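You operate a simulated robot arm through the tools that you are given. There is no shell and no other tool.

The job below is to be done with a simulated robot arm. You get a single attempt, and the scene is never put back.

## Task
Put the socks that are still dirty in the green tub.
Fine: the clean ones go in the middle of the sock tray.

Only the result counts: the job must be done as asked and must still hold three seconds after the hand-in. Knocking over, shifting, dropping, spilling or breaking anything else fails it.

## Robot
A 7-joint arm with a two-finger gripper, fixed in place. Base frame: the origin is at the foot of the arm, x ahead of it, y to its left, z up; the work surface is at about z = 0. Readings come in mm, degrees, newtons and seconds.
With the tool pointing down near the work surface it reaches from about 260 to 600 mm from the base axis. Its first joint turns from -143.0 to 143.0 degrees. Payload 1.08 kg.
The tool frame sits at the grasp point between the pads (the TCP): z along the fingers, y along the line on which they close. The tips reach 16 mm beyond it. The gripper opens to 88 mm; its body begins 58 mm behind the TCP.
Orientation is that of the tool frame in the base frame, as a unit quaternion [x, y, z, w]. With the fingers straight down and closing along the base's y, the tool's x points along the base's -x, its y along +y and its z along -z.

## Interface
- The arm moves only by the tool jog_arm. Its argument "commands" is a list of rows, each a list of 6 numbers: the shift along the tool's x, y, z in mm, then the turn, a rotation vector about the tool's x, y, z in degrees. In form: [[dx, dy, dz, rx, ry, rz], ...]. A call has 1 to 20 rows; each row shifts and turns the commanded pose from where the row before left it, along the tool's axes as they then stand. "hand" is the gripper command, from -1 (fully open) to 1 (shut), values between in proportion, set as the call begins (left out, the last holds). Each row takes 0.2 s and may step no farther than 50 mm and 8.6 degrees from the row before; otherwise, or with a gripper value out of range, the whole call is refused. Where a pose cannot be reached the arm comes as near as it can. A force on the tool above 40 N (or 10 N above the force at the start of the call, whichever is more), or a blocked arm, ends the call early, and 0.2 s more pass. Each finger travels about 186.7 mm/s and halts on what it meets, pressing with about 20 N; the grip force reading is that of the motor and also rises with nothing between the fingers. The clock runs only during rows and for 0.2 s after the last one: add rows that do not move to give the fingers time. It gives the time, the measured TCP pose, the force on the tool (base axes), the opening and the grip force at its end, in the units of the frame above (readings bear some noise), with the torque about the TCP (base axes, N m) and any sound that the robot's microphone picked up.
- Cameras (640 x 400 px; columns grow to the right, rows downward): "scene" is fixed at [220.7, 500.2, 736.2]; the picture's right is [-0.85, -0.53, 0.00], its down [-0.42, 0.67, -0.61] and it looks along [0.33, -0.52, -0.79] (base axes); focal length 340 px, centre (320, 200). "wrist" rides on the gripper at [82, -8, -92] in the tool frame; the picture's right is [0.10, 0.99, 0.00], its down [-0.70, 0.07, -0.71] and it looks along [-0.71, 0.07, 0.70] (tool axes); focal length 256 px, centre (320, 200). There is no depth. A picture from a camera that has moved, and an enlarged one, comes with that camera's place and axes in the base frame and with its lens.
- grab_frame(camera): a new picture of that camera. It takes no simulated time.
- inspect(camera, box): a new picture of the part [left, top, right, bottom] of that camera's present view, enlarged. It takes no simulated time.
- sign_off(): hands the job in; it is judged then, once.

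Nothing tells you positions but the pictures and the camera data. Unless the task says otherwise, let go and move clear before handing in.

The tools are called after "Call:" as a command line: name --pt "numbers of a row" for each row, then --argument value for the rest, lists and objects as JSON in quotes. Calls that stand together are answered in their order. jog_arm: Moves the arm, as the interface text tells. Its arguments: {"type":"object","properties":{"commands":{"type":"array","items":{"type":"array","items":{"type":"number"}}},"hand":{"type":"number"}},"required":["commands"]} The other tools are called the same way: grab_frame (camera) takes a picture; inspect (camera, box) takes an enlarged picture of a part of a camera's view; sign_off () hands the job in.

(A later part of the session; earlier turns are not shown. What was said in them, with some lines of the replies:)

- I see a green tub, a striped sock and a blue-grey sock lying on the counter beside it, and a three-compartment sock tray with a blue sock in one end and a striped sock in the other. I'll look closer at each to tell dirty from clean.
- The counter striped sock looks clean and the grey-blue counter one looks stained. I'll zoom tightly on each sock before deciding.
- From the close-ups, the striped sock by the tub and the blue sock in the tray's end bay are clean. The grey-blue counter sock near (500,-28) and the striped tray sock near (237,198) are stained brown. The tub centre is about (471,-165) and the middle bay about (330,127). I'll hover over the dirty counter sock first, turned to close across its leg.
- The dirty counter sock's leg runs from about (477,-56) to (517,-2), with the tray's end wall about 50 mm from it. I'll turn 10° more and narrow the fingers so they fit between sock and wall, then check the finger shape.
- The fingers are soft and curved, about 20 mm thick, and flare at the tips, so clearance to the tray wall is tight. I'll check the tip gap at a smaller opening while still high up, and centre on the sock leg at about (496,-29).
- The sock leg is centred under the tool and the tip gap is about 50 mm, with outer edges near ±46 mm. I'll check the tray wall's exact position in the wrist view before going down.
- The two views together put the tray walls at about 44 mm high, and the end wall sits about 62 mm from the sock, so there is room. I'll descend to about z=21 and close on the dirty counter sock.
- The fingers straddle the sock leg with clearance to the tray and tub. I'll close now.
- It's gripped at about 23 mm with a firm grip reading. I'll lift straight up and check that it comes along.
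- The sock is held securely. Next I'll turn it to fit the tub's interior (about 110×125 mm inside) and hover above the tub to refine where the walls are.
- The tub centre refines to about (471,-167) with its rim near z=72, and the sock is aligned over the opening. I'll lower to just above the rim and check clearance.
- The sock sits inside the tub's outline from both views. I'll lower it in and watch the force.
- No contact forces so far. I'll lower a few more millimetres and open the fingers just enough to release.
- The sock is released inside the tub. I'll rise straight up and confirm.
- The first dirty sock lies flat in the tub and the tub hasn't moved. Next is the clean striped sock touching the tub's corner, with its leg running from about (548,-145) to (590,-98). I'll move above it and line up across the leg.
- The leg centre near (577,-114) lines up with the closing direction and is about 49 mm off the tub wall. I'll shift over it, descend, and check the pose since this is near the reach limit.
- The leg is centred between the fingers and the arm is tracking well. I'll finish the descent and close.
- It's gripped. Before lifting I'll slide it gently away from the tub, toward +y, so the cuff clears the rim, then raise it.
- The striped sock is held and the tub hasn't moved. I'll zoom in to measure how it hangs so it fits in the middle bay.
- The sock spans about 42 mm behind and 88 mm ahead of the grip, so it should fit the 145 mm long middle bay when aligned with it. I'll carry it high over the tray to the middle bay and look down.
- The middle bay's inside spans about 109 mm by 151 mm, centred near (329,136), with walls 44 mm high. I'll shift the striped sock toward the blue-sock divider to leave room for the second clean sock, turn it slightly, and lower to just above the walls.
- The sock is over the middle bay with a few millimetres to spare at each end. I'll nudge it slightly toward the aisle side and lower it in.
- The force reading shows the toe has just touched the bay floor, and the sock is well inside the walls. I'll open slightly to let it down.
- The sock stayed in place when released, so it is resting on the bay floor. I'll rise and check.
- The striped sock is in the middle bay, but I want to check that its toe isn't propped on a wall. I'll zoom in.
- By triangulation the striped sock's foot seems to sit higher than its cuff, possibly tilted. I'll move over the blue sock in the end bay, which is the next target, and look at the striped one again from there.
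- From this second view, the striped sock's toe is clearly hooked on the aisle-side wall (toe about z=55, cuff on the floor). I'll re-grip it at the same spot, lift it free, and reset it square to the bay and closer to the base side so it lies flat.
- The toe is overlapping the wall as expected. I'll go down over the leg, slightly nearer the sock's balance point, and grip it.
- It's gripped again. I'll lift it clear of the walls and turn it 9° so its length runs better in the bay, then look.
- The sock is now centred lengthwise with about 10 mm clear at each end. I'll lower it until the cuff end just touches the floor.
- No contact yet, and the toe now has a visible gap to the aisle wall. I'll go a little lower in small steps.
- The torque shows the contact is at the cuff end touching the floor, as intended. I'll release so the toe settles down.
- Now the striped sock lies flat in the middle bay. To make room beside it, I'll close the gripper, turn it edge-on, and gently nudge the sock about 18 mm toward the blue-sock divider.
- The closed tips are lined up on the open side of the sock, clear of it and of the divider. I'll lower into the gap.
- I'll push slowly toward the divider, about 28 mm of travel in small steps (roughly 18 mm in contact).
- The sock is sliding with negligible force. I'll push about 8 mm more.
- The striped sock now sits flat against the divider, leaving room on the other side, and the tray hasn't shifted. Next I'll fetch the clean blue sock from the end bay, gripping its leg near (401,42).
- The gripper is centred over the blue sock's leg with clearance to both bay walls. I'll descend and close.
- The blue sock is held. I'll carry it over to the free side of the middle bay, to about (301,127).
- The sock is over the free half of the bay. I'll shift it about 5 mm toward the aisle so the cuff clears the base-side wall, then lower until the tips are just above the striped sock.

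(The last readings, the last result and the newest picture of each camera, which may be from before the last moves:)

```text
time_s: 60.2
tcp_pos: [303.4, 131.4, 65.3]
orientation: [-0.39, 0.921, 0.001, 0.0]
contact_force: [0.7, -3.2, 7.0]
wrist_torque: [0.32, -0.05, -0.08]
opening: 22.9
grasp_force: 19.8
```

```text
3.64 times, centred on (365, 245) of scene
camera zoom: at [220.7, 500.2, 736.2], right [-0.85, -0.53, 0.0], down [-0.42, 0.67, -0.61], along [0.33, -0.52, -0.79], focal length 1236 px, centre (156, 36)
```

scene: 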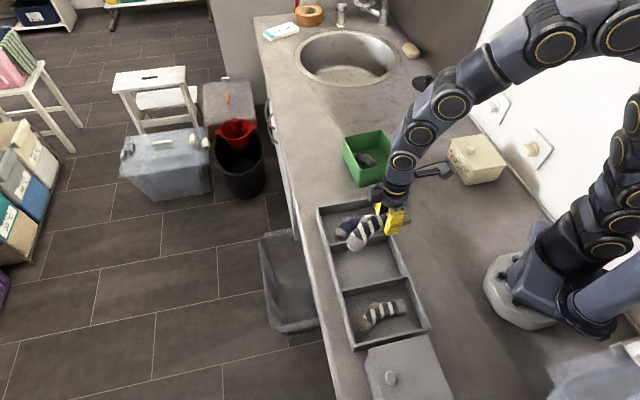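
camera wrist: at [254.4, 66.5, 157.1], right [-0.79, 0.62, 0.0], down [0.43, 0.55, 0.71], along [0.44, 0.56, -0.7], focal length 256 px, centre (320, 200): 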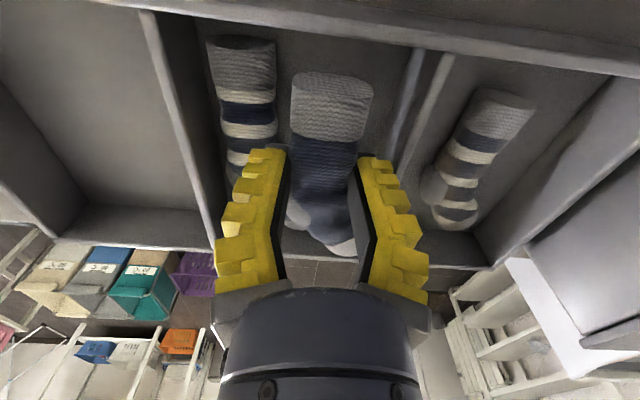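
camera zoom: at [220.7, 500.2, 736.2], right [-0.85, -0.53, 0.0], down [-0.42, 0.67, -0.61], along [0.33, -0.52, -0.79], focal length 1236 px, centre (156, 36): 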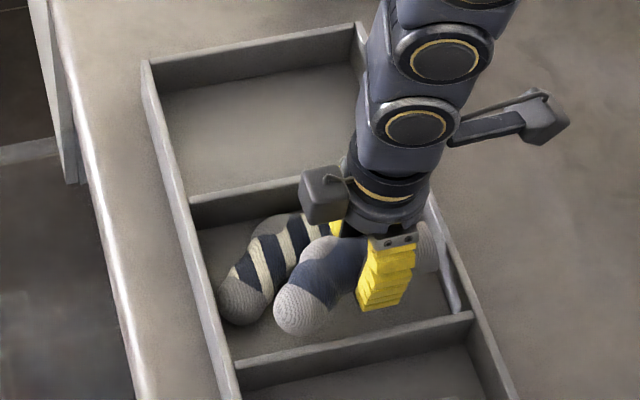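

The force shows the toe just grazing the far divider's top edge. I'll raise slightly, move it away from that divider, turn it 5°, and lower again in small steps.

Call:
jog_arm --pt "0 0 -14 0 0 0" --pt "4 -3.5 0 0 0 0" --pt "0 0 0 0 0 5" --pt "0 0 0 0 0 0"

Call:
jog_arm --pt "0 0 6 0 0 0" --pt "0 0 6 0 0 0" --pt "0 0 6 0 0 0" --pt "0 0 0 0 0 0"

Call:
grab_frame --camera "wrist"

Call:
inspect --camera "scene" --box '[310, 190, 420, 300]'

```text
time_s: 61.2
tcp_pos: [303.2, 126.2, 78.5]
orientation: [-0.35, 0.937, 0.0, 0.0]
contact_force: [0.5, 0.0, 0.0]
wrist_torque: [-0.01, -0.02, 0.0]
opening: 20.4
grasp_force: 20.1
```

```text
time_s: 62.2
tcp_pos: [303.8, 125.2, 59.2]
orientation: [-0.35, 0.937, -0.001, 0.0]
contact_force: [-0.5, 1.0, -0.5]
wrist_torque: [-0.01, 0.02, 0.04]
opening: 20.7
grasp_force: 20.1
```

```text
taken
camera wrist: at [248.1, 65.2, 152.8], right [-0.73, 0.68, 0.0], down [0.48, 0.52, 0.71], along [0.48, 0.52, -0.7], focal length 256 px, centre (320, 200)
```

wrist: 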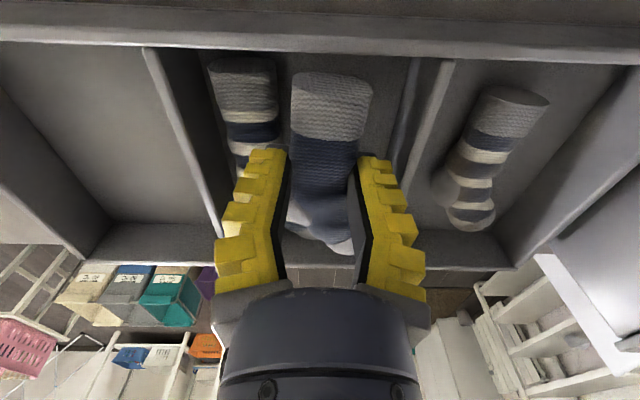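

```text
3.64 times, centred on (365, 245) of scene
camera zoom: at [220.7, 500.2, 736.2], right [-0.85, -0.53, 0.0], down [-0.42, 0.67, -0.61], along [0.33, -0.52, -0.79], focal length 1236 px, centre (156, 36)
```

zoom: 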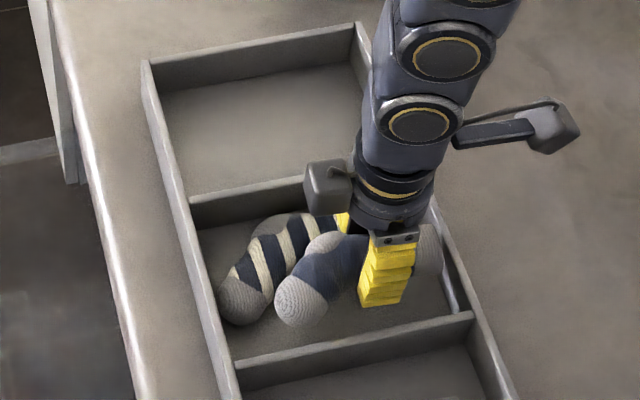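

No contact now, with the toe clear of the divider. I'll go a few millimetres lower and then release gently.

Call:
jog_arm --pt "0 1 3 0 0 0" --pt "0 0 2 0 0 0" --pt "0 0 0 0 0 0"

Call:
jog_arm --pt "0 0 0 0 0 0" --pt "0 0 0 0 0 0" --pt "0 0 0 0 0 0" --hand 0.45

Call:
grab_frame --camera "wrist"

Call:
inspect --camera "scene" --box '[310, 190, 420, 300]'

```text
time_s: 63.0
tcp_pos: [302.7, 126.3, 54.7]
orientation: [-0.35, 0.937, 0.0, 0.0]
contact_force: [0.4, 0.7, 0.0]
wrist_torque: [0.03, -0.02, -0.01]
opening: 20.4
grasp_force: 20.2
```

```text
time_s: 63.8
tcp_pos: [303.2, 125.5, 55.0]
orientation: [-0.35, 0.937, 0.0, 0.0]
contact_force: [0.3, -0.2, 0.2]
wrist_torque: [-0.02, 0.0, 0.01]
opening: 29.1
grasp_force: 3.3
```

```text
taken
camera wrist: at [247.3, 66.3, 147.8], right [-0.73, 0.68, 0.0], down [0.48, 0.52, 0.71], along [0.48, 0.52, -0.7], focal length 256 px, centre (320, 200)
```

wrist: 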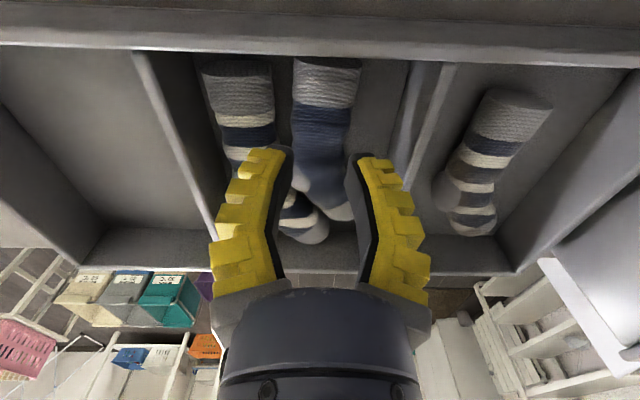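

```text
3.64 times, centred on (365, 245) of scene
camera zoom: at [220.7, 500.2, 736.2], right [-0.85, -0.53, 0.0], down [-0.42, 0.67, -0.61], along [0.33, -0.52, -0.79], focal length 1236 px, centre (156, 36)
```

zoom: 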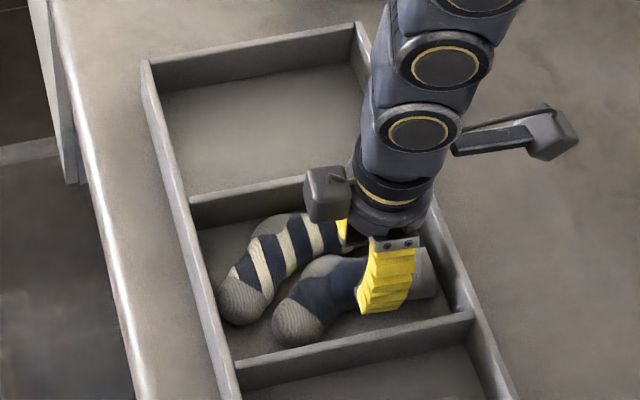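

The blue sock dropped neatly beside the striped one. I'll rise clear and check both from above.

Call:
jog_arm --pt "0 0 -20 0 0 0" --pt "0 0 -35 0 0 0" --pt "0 0 -40 0 0 0" --pt "0 0 -45 0 0 0" --pt "0 0 0 0 0 0"

Call:
grab_frame --camera "wrist"

Call:
inspect --camera "scene" --box '[310, 190, 440, 350]'

Call:
inspect --camera "scene" --box '[345, 235, 417, 295]'

```text
time_s: 65.0
tcp_pos: [303.1, 126.5, 195.8]
orientation: [-0.352, 0.936, -0.001, 0.001]
contact_force: [-0.5, 0.3, 0.7]
wrist_torque: [0.02, -0.01, 0.0]
opening: 29.1
grasp_force: 3.2
```

```text
taken
camera wrist: at [247.6, 66.3, 288.8], right [-0.73, 0.68, 0.0], down [0.48, 0.52, 0.71], along [0.48, 0.52, -0.7], focal length 256 px, centre (320, 200)
```

wrist: 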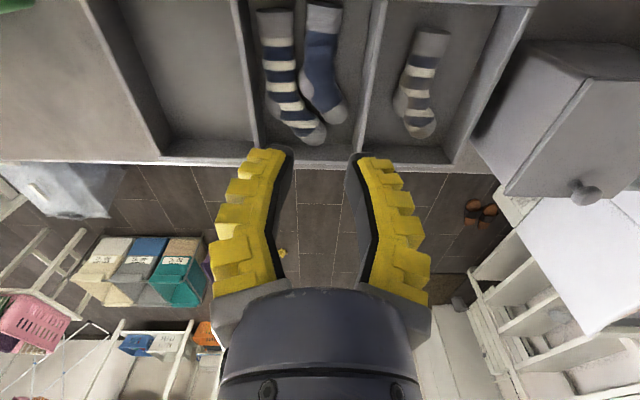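

```text
2.50 times, centred on (375, 270) of scene
camera zoom: at [220.7, 500.2, 736.2], right [-0.85, -0.53, 0.0], down [-0.42, 0.67, -0.61], along [0.33, -0.52, -0.79], focal length 850 px, centre (182, 25)
```

zoom: 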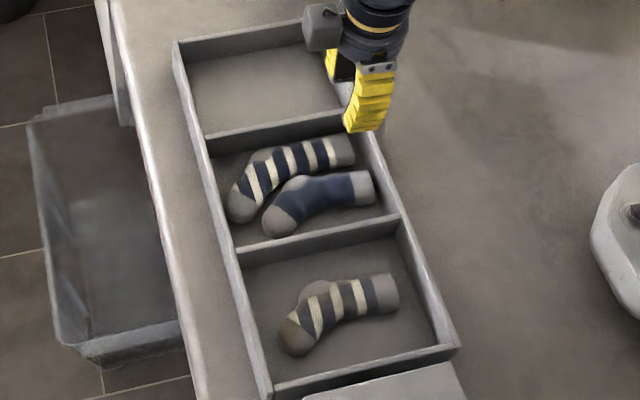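

```text
6.67 times, centred on (381, 265) of scene
camera zoom: at [220.7, 500.2, 736.2], right [-0.85, -0.53, 0.0], down [-0.42, 0.67, -0.61], along [0.33, -0.52, -0.79], focal length 2266 px, centre (-87, -233)
```

zoom: 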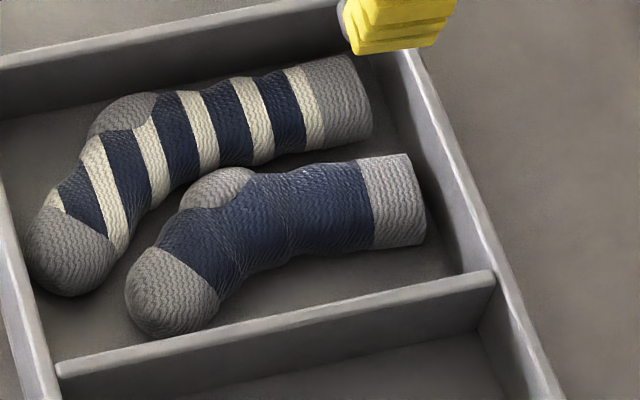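

Both clean socks now lie flat, nested in the middle bay. The last one is the dirty striped sock in the near bay, with its leg centre around (243,207). I'll move above it.

Call:
jog_arm --pt "0 0 0 0 0 -5" --pt "-5.6 33.3 10 0 0 0" --pt "-5.6 33.3 22 0 0 0" --pt "-5.6 33.3 22 0 0 0" --pt "0 0 12 0 0 0" --pt "0 0 0 0 0 0" --hand 0.22

Call:
grab_frame --camera "wrist"

Call:
inspect --camera "wrist" --box '[180, 0, 460, 175]'

Call:
grab_frame --camera "scene"

```text
time_s: 66.4
tcp_pos: [241.3, 205.8, 126.4]
orientation: [-0.391, 0.921, 0.0, 0.001]
contact_force: [-0.1, -0.6, 0.1]
wrist_torque: [0.0, -0.01, 0.0]
opening: 38.8
grasp_force: 4.1
```

```text
taken
camera wrist: at [191.5, 141.9, 220.3], right [-0.79, 0.62, 0.0], down [0.43, 0.55, 0.71], along [0.44, 0.56, -0.7], focal length 256 px, centre (320, 200)
```

wrist: 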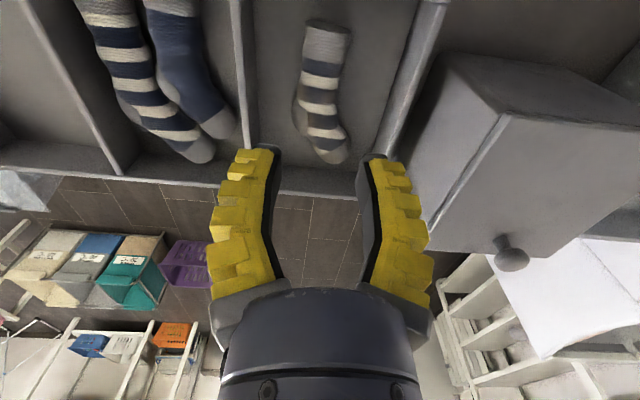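

```text
2.29 times, centred on (320, 88) of wrist
camera zoom: at [191.5, 141.9, 220.3], right [-0.79, 0.62, 0.0], down [0.43, 0.55, 0.71], along [0.44, 0.56, -0.7], focal length 585 px, centre (320, 457)
```

zoom: 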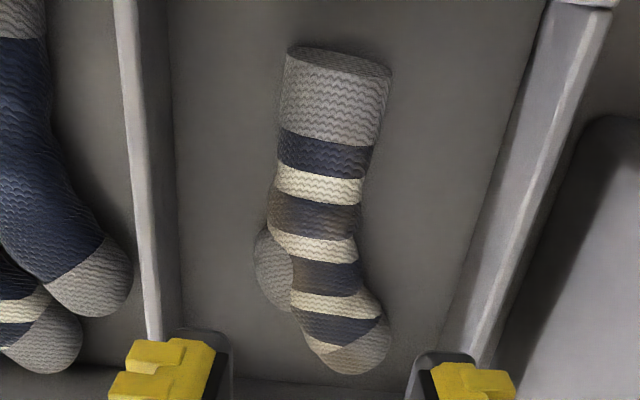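

```text
taken
```

scene: 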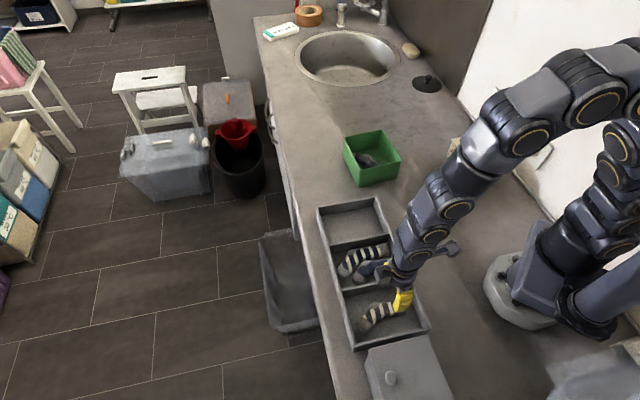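

The sock is nearly centred. I'll shift about 3 mm sideways and 5 mm toward the cuff to avoid the heel, then descend.

Call:
jog_arm --pt "5 -2.6 25 0 0 0" --pt "0 0 30 0 0 0" --pt "0 0 25 0 0 0" --pt "0 0 19 0 0 0" --pt "0 0 0 0 0 0"

Call:
grab_frame --camera "wrist"

Call:
inspect --camera "scene" --box '[320, 230, 450, 380]'

```text
time_s: 67.6
tcp_pos: [240.9, 202.0, 28.9]
orientation: [-0.39, 0.921, 0.0, 0.0]
contact_force: [0.1, 0.1, -0.6]
wrist_torque: [0.0, 0.03, -0.03]
opening: 39.2
grasp_force: 3.8
```

```text
taken
camera wrist: at [191.3, 138.2, 121.2], right [-0.79, 0.62, 0.0], down [0.43, 0.56, 0.71], along [0.44, 0.56, -0.71], focal length 256 px, centre (320, 200)
```

wrist: 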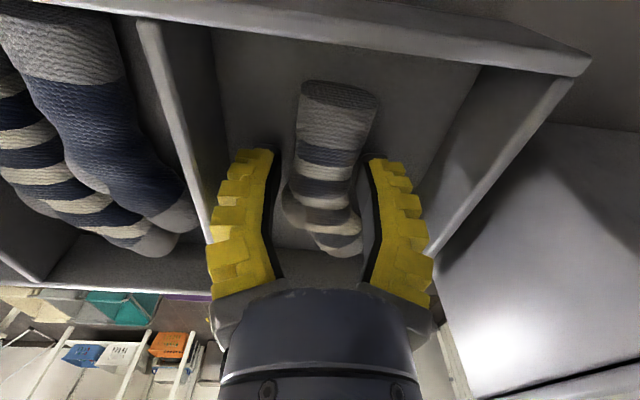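

```text
2.67 times, centred on (385, 305) of scene
camera zoom: at [220.7, 500.2, 736.2], right [-0.85, -0.53, 0.0], down [-0.42, 0.67, -0.61], along [0.33, -0.52, -0.79], focal length 906 px, centre (147, -80)
```

zoom: 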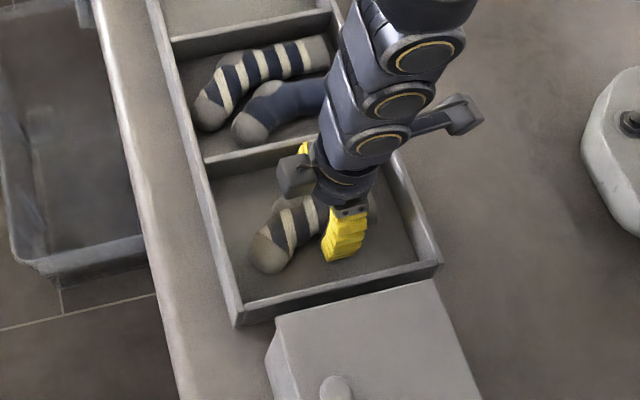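

The fingers straddle the leg cleanly inside the bay. I'll close and lift.

Call:
jog_arm --pt "0 0 1.5 0 0 0" --pt "0 0 0 0 0 0" --pt "0 0 0 0 0 0" --pt "0 0 0 0 0 0" --pt "0 0 0 0 0 0" --hand 1

Call:
jog_arm --pt "0 0 -15 0 0 0" --pt "0 0 -25 0 0 0" --pt "0 0 -35 0 0 0" --pt "0 0 -40 0 0 0" --pt "0 0 -40 0 0 0" --pt "0 0 -20 0 0 0" --pt "0 0 0 0 0 0"

Call:
grab_frame --camera "wrist"

Call:
grab_frame --camera "scene"

```text
time_s: 68.8
tcp_pos: [242.8, 202.2, 26.9]
orientation: [-0.39, 0.921, 0.001, 0.001]
contact_force: [-2.7, 1.1, 21.0]
wrist_torque: [-0.02, 0.07, -0.08]
opening: 26.2
grasp_force: 20.0
```

```text
time_s: 70.4
tcp_pos: [240.4, 200.0, 204.0]
orientation: [-0.39, 0.921, -0.001, 0.0]
contact_force: [0.1, 0.0, 0.0]
wrist_torque: [0.02, -0.01, 0.01]
opening: 20.9
grasp_force: 20.7
```

```text
taken
camera wrist: at [191.3, 136.3, 297.2], right [-0.79, 0.62, 0.0], down [0.43, 0.56, 0.71], along [0.44, 0.56, -0.71], focal length 256 px, centre (320, 200)
```

wrist: 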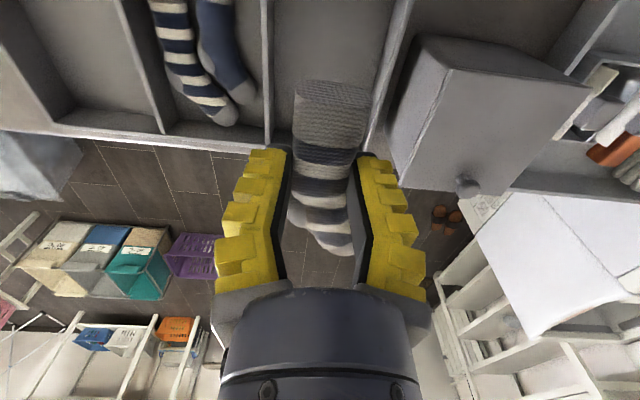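

```text
taken
```

scene: 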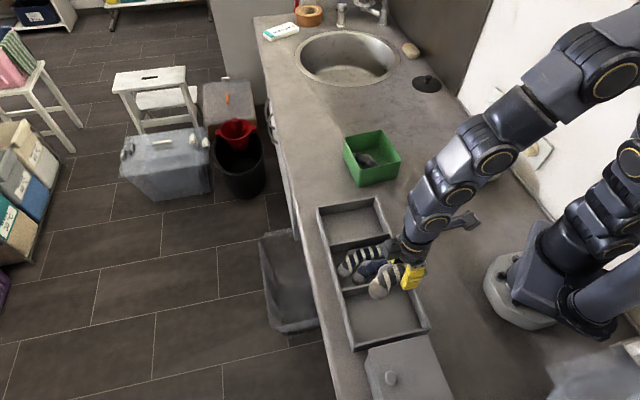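

The last dirty sock is held and the other two haven't moved. I'll carry it high across to the tub, then turn it to match the tub.

Call:
jog_arm --pt "11.5 -41.2 0 0 0 0" --pt "11.5 -41.2 0 0 0 0" --pt "11.5 -41.2 0 0 0 0" --pt "11.5 -41.2 0 0 0 0" --pt "11.5 -41.2 0 0 0 0" --pt "11.5 -41.2 0 0 0 0" --pt "11.5 -41.2 0 0 0 0" --pt "11.5 -41.2 0 0 0 0" --pt "11.5 -41.2 0 0 0 0" --pt "11.5 -41.2 0 0 0 0" --pt "0 0 0 0 0 8.5" --pt "0 0 0 0 0 8.5" --pt "0 0 0 0 0 8.5" --pt "0 0 0 0 0 8.5" --pt "0 0 0 0 0 8.5" --pt "0 0 0 0 0 8.5" --pt "0 0 0 0 0 8.5" --pt "0 0 0 0 0 8.5" --pt "0 0 0 0 0 0" --pt "0 0 0 0 0 0"

Call:
grab_frame --camera "wrist"

Call:
inspect --camera "scene" --box '[300, 80, 430, 200]'

```text
time_s: 74.6
tcp_pos: [458.0, -167.8, 204.6]
orientation: [0.191, 0.982, -0.001, -0.001]
contact_force: [-0.9, 0.1, -0.1]
wrist_torque: [-0.01, 0.0, -0.04]
opening: 20.4
grasp_force: 19.6
```

```text
taken
camera wrist: at [380.2, -144.0, 297.0], right [0.28, 0.96, 0.0], down [0.68, -0.2, 0.71], along [0.68, -0.2, -0.7], focal length 256 px, centre (320, 200)
```

wrist: 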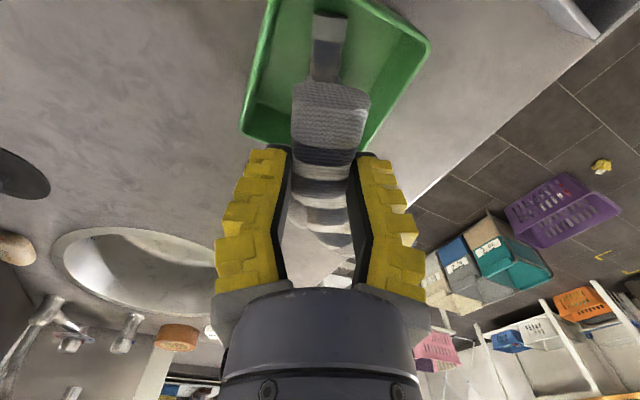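

```text
3.33 times, centred on (365, 140) of scene
camera zoom: at [220.7, 500.2, 736.2], right [-0.85, -0.53, 0.0], down [-0.42, 0.67, -0.61], along [0.33, -0.52, -0.79], focal length 1133 px, centre (170, 400)
```

zoom: 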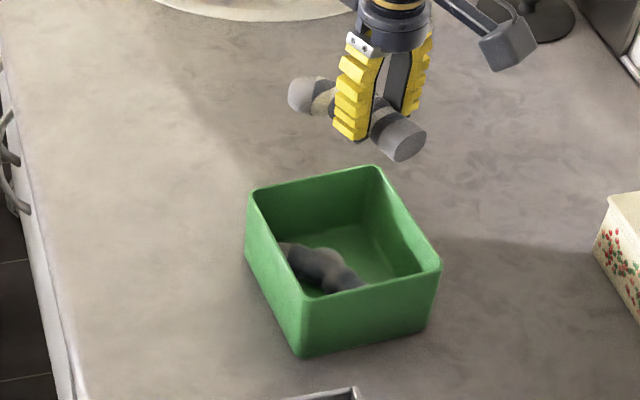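

The sock is over the tub with the first dirty sock visible below. I'll lower it to rim level and check.

Call:
jog_arm --pt "1.2 -1 35 0 0 0" --pt "0 0 35 0 0 0" --pt "0 0 25 0 0 0" --pt "0 0 0 0 0 0"

Call:
grab_frame --camera "wrist"

Call:
inspect --camera "scene" --box '[310, 90, 430, 200]'

```text
time_s: 75.6
tcp_pos: [457.3, -169.6, 107.1]
orientation: [0.191, 0.982, 0.0, -0.001]
contact_force: [0.1, 0.4, -0.1]
wrist_torque: [-0.04, -0.02, -0.01]
opening: 20.7
grasp_force: 19.8
```

```text
taken
camera wrist: at [379.2, -145.2, 201.3], right [0.28, 0.96, 0.0], down [0.68, -0.2, 0.71], along [0.68, -0.2, -0.7], focal length 256 px, centre (320, 200)
```

wrist: 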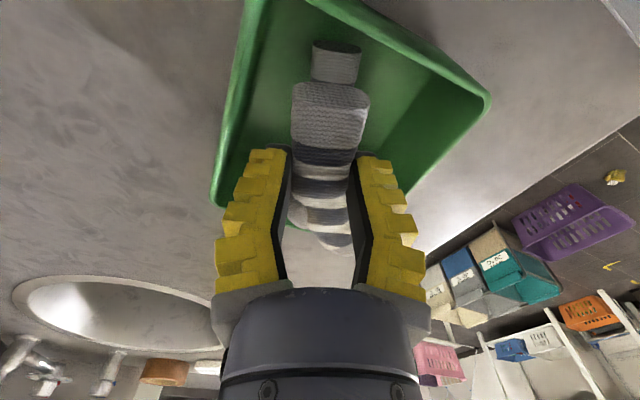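

```text
3.64 times, centred on (370, 145) of scene
camera zoom: at [220.7, 500.2, 736.2], right [-0.85, -0.53, 0.0], down [-0.42, 0.67, -0.61], along [0.33, -0.52, -0.79], focal length 1236 px, centre (138, 400)
```

zoom: 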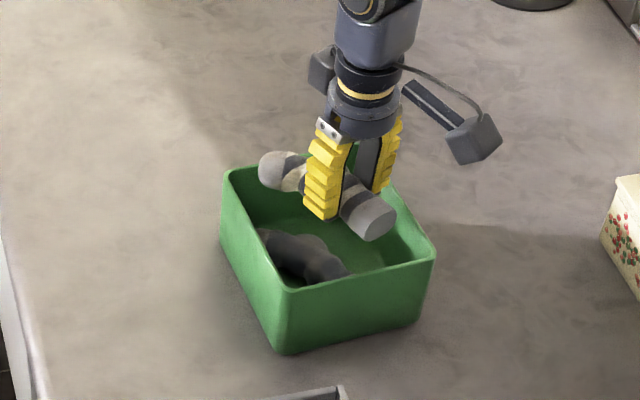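

The sock is inside the tub outline on all sides. I'll lower it gradually onto the first one.

Call:
jog_arm --pt "0 0 16 0 0 0" --pt "0 0 14 0 0 0" --pt "0 0 10 0 0 0" --pt "0 0 5 0 0 0" --pt "0 0 0 0 0 0"

Call:
grab_frame --camera "wrist"

Call:
inspect --camera "scene" --box '[310, 90, 430, 200]'

```text
time_s: 76.8
tcp_pos: [456.9, -167.8, 62.0]
orientation: [0.191, 0.981, 0.0, 0.0]
contact_force: [-0.1, 0.3, -0.5]
wrist_torque: [-0.01, 0.0, -0.03]
opening: 20.6
grasp_force: 20.2
```

```text
taken
camera wrist: at [378.7, -144.5, 156.1], right [0.28, 0.96, 0.0], down [0.68, -0.2, 0.71], along [0.68, -0.2, -0.7], focal length 256 px, centre (320, 200)
```

wrist: 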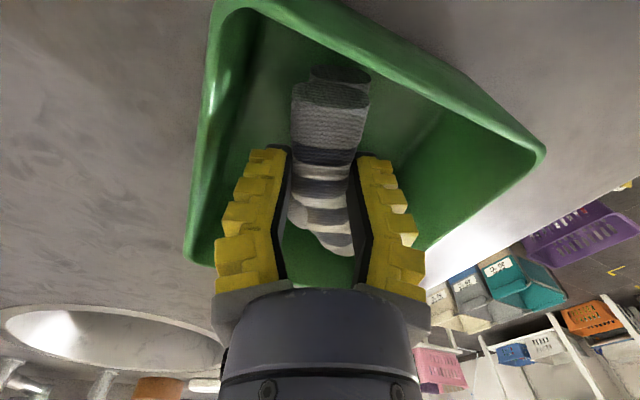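

```text
3.64 times, centred on (370, 145) of scene
camera zoom: at [220.7, 500.2, 736.2], right [-0.85, -0.53, 0.0], down [-0.42, 0.67, -0.61], along [0.33, -0.52, -0.79], focal length 1236 px, centre (138, 400)
```

zoom: 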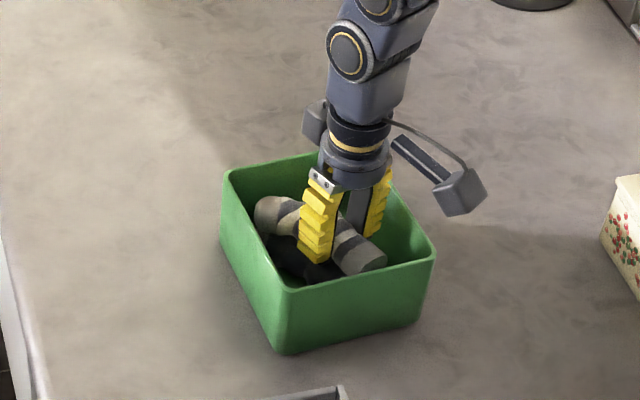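

Still no contact. I'll lower a few millimetres more and release with a small opening.

Call:
jog_arm --pt "0 0 4 0 0 0" --pt "0 0 3 0 0 0" --pt "0 0 0 0 0 0"

Call:
jog_arm --pt "0 0 0 0 0 0" --pt "0 0 0 0 0 0" --pt "0 0 0 0 0 0" --pt "0 0 0 0 0 0" --hand 0.42

Call:
grab_frame --camera "wrist"

Call:
inspect --camera "scene" --box '[310, 90, 430, 200]'

```text
time_s: 77.6
tcp_pos: [457.5, -167.4, 55.4]
orientation: [0.19, 0.982, 0.001, 0.0]
contact_force: [-0.2, 0.3, -0.4]
wrist_torque: [-0.02, -0.01, -0.03]
opening: 20.8
grasp_force: 20.4
```

```text
time_s: 78.6
tcp_pos: [456.8, -168.0, 56.1]
orientation: [0.191, 0.982, 0.0, 0.0]
contact_force: [0.2, -0.3, -0.4]
wrist_torque: [0.01, -0.01, 0.0]
opening: 30.4
grasp_force: 3.9
```

```text
taken
camera wrist: at [378.6, -144.5, 149.3], right [0.28, 0.96, 0.0], down [0.68, -0.2, 0.71], along [0.68, -0.2, -0.7], focal length 256 px, centre (320, 200)
```

wrist: 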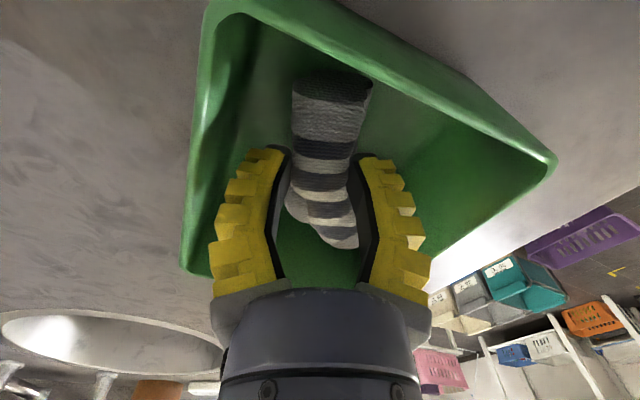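

```text
3.64 times, centred on (370, 145) of scene
camera zoom: at [220.7, 500.2, 736.2], right [-0.85, -0.53, 0.0], down [-0.42, 0.67, -0.61], along [0.33, -0.52, -0.79], focal length 1236 px, centre (138, 400)
```

zoom: 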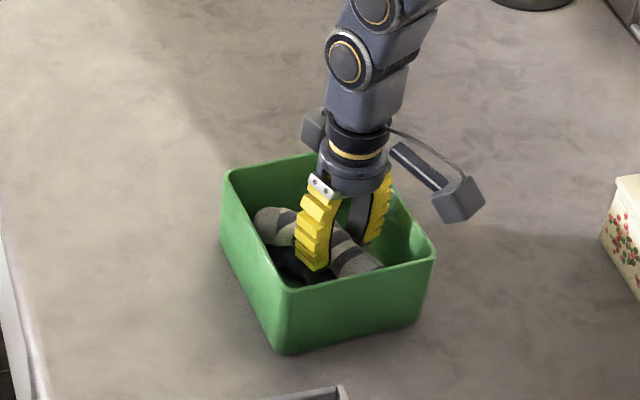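

The sock has been released in the tub. I'll rise slowly so it doesn't catch, then look.

Call:
jog_arm --pt "0 0 -10 0 0 0" --pt "0 0 -20 0 0 0" --pt "0 0 -35 0 0 0" --pt "0 0 -40 0 0 0" --pt "0 0 -40 0 0 0" --pt "0 0 0 0 0 0"

Call:
grab_frame --camera "wrist"

Call:
inspect --camera "scene" --box '[310, 90, 430, 200]'

```text
time_s: 80.0
tcp_pos: [457.4, -166.3, 200.8]
orientation: [0.191, 0.982, 0.0, 0.0]
contact_force: [0.0, -0.2, 0.0]
wrist_torque: [-0.04, -0.03, -0.02]
opening: 30.5
grasp_force: 3.5
```

```text
taken
camera wrist: at [379.8, -142.8, 295.0], right [0.28, 0.96, 0.0], down [0.68, -0.2, 0.71], along [0.68, -0.2, -0.7], focal length 256 px, centre (320, 200)
```

wrist: 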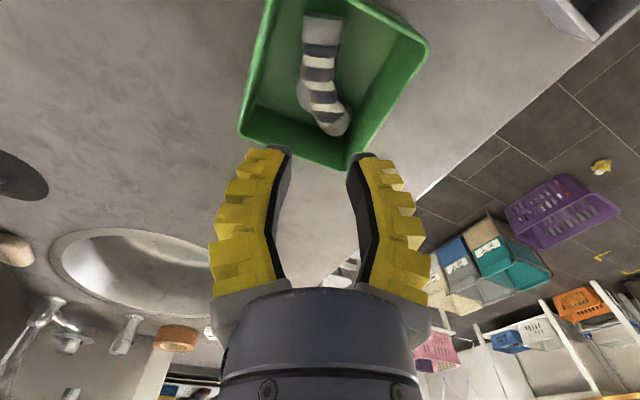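

```text
3.64 times, centred on (370, 145) of scene
camera zoom: at [220.7, 500.2, 736.2], right [-0.85, -0.53, 0.0], down [-0.42, 0.67, -0.61], along [0.33, -0.52, -0.79], focal length 1236 px, centre (138, 400)
```

zoom: 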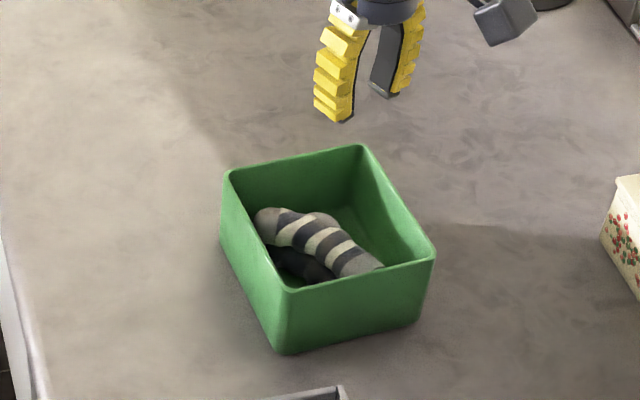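

Both dirty socks are in the tub, the second lying over the first, below the rim. I'll back away to a neutral pose, let everything settle, and do a final check.

Call:
jog_arm --pt "0 0 -30 0 0 0" --pt "30 10 -30 0 0 0" --pt "35 10 -10 0 0 0" --pt "0 0 0 0 0 0" --pt "0 0 0 0 0 0" --pt "0 0 0 0 0 0" --pt "0 0 0 0 0 0" --pt "0 0 0 0 0 0" --pt "0 0 0 0 0 0" --pt "0 0 0 0 0 0"

Call:
grab_frame --camera "scene"

Call:
inspect --camera "scene" --box '[330, 115, 410, 195]'

Call:
inspect --camera "scene" --box '[310, 190, 440, 350]'

Call:
grab_frame --camera "wrist"

```text
time_s: 82.2
tcp_pos: [402.4, -122.2, 272.9]
orientation: [0.19, 0.982, -0.001, 0.0]
contact_force: [0.4, 0.4, -0.6]
wrist_torque: [-0.02, 0.0, 0.0]
opening: 30.6
grasp_force: 3.1
```

```text
taken
```

scene: 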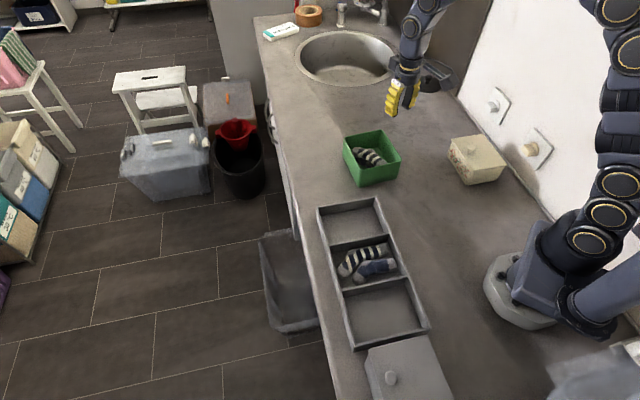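

```text
5.00 times, centred on (370, 155) of scene
camera zoom: at [220.7, 500.2, 736.2], right [-0.85, -0.53, 0.0], down [-0.42, 0.67, -0.61], along [0.33, -0.52, -0.79], focal length 1700 px, centre (70, 425)
```

zoom: 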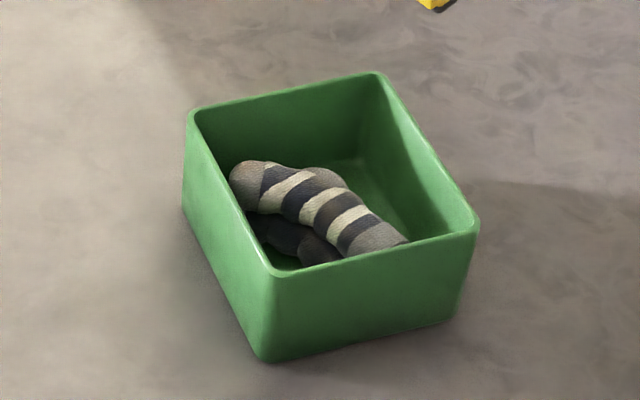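

```text
2.50 times, centred on (375, 270) of scene
camera zoom: at [220.7, 500.2, 736.2], right [-0.85, -0.53, 0.0], down [-0.42, 0.67, -0.61], along [0.33, -0.52, -0.79], focal length 850 px, centre (182, 25)
```

zoom: 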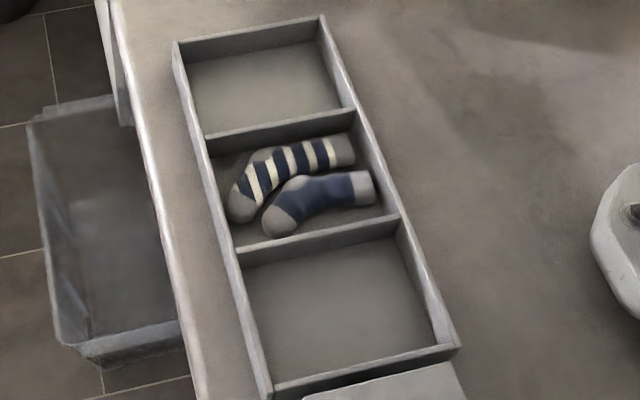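

```text
taken
camera wrist: at [325.4, -99.5, 367.3], right [0.28, 0.96, 0.0], down [0.68, -0.2, 0.71], along [0.68, -0.2, -0.7], focal length 256 px, centre (320, 200)
```

wrist: 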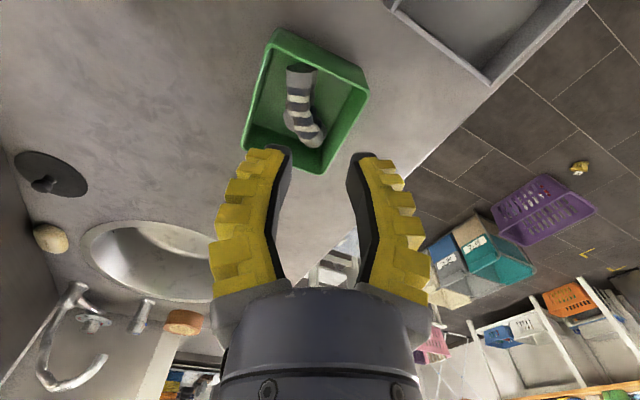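

I see both stained socks (grey-blue and dirty striped) inside the green tub below its rim, and both clean socks flat in the tray's middle bay. The tub and tray haven't moved, the gripper is empty and clear, so I'm handing in.

Call:
sign_off

```text
The job is handed in.
```

I sorted all four socks and handed the job in. I haven't been told the result of the judging.

- **Dirty socks, green tub:** the stained grey-blue sock from the counter and the stained striped sock from the tray's near bay. The striped one lies on top of the other, below the rim.
- **Clean socks, middle of the tray:** the striped sock from beside the tub and the blue sock from the tray's far bay. Both lie flat, side by side.

The first time I put the clean striped sock down, its toe caught on the tray wall. I picked it up again, laid it flat, then nudged it sideways with the closed gripper to make room for the blue one.

In the last pictures the tub and tray were where they started, and the gripper was empty and clear of everything.
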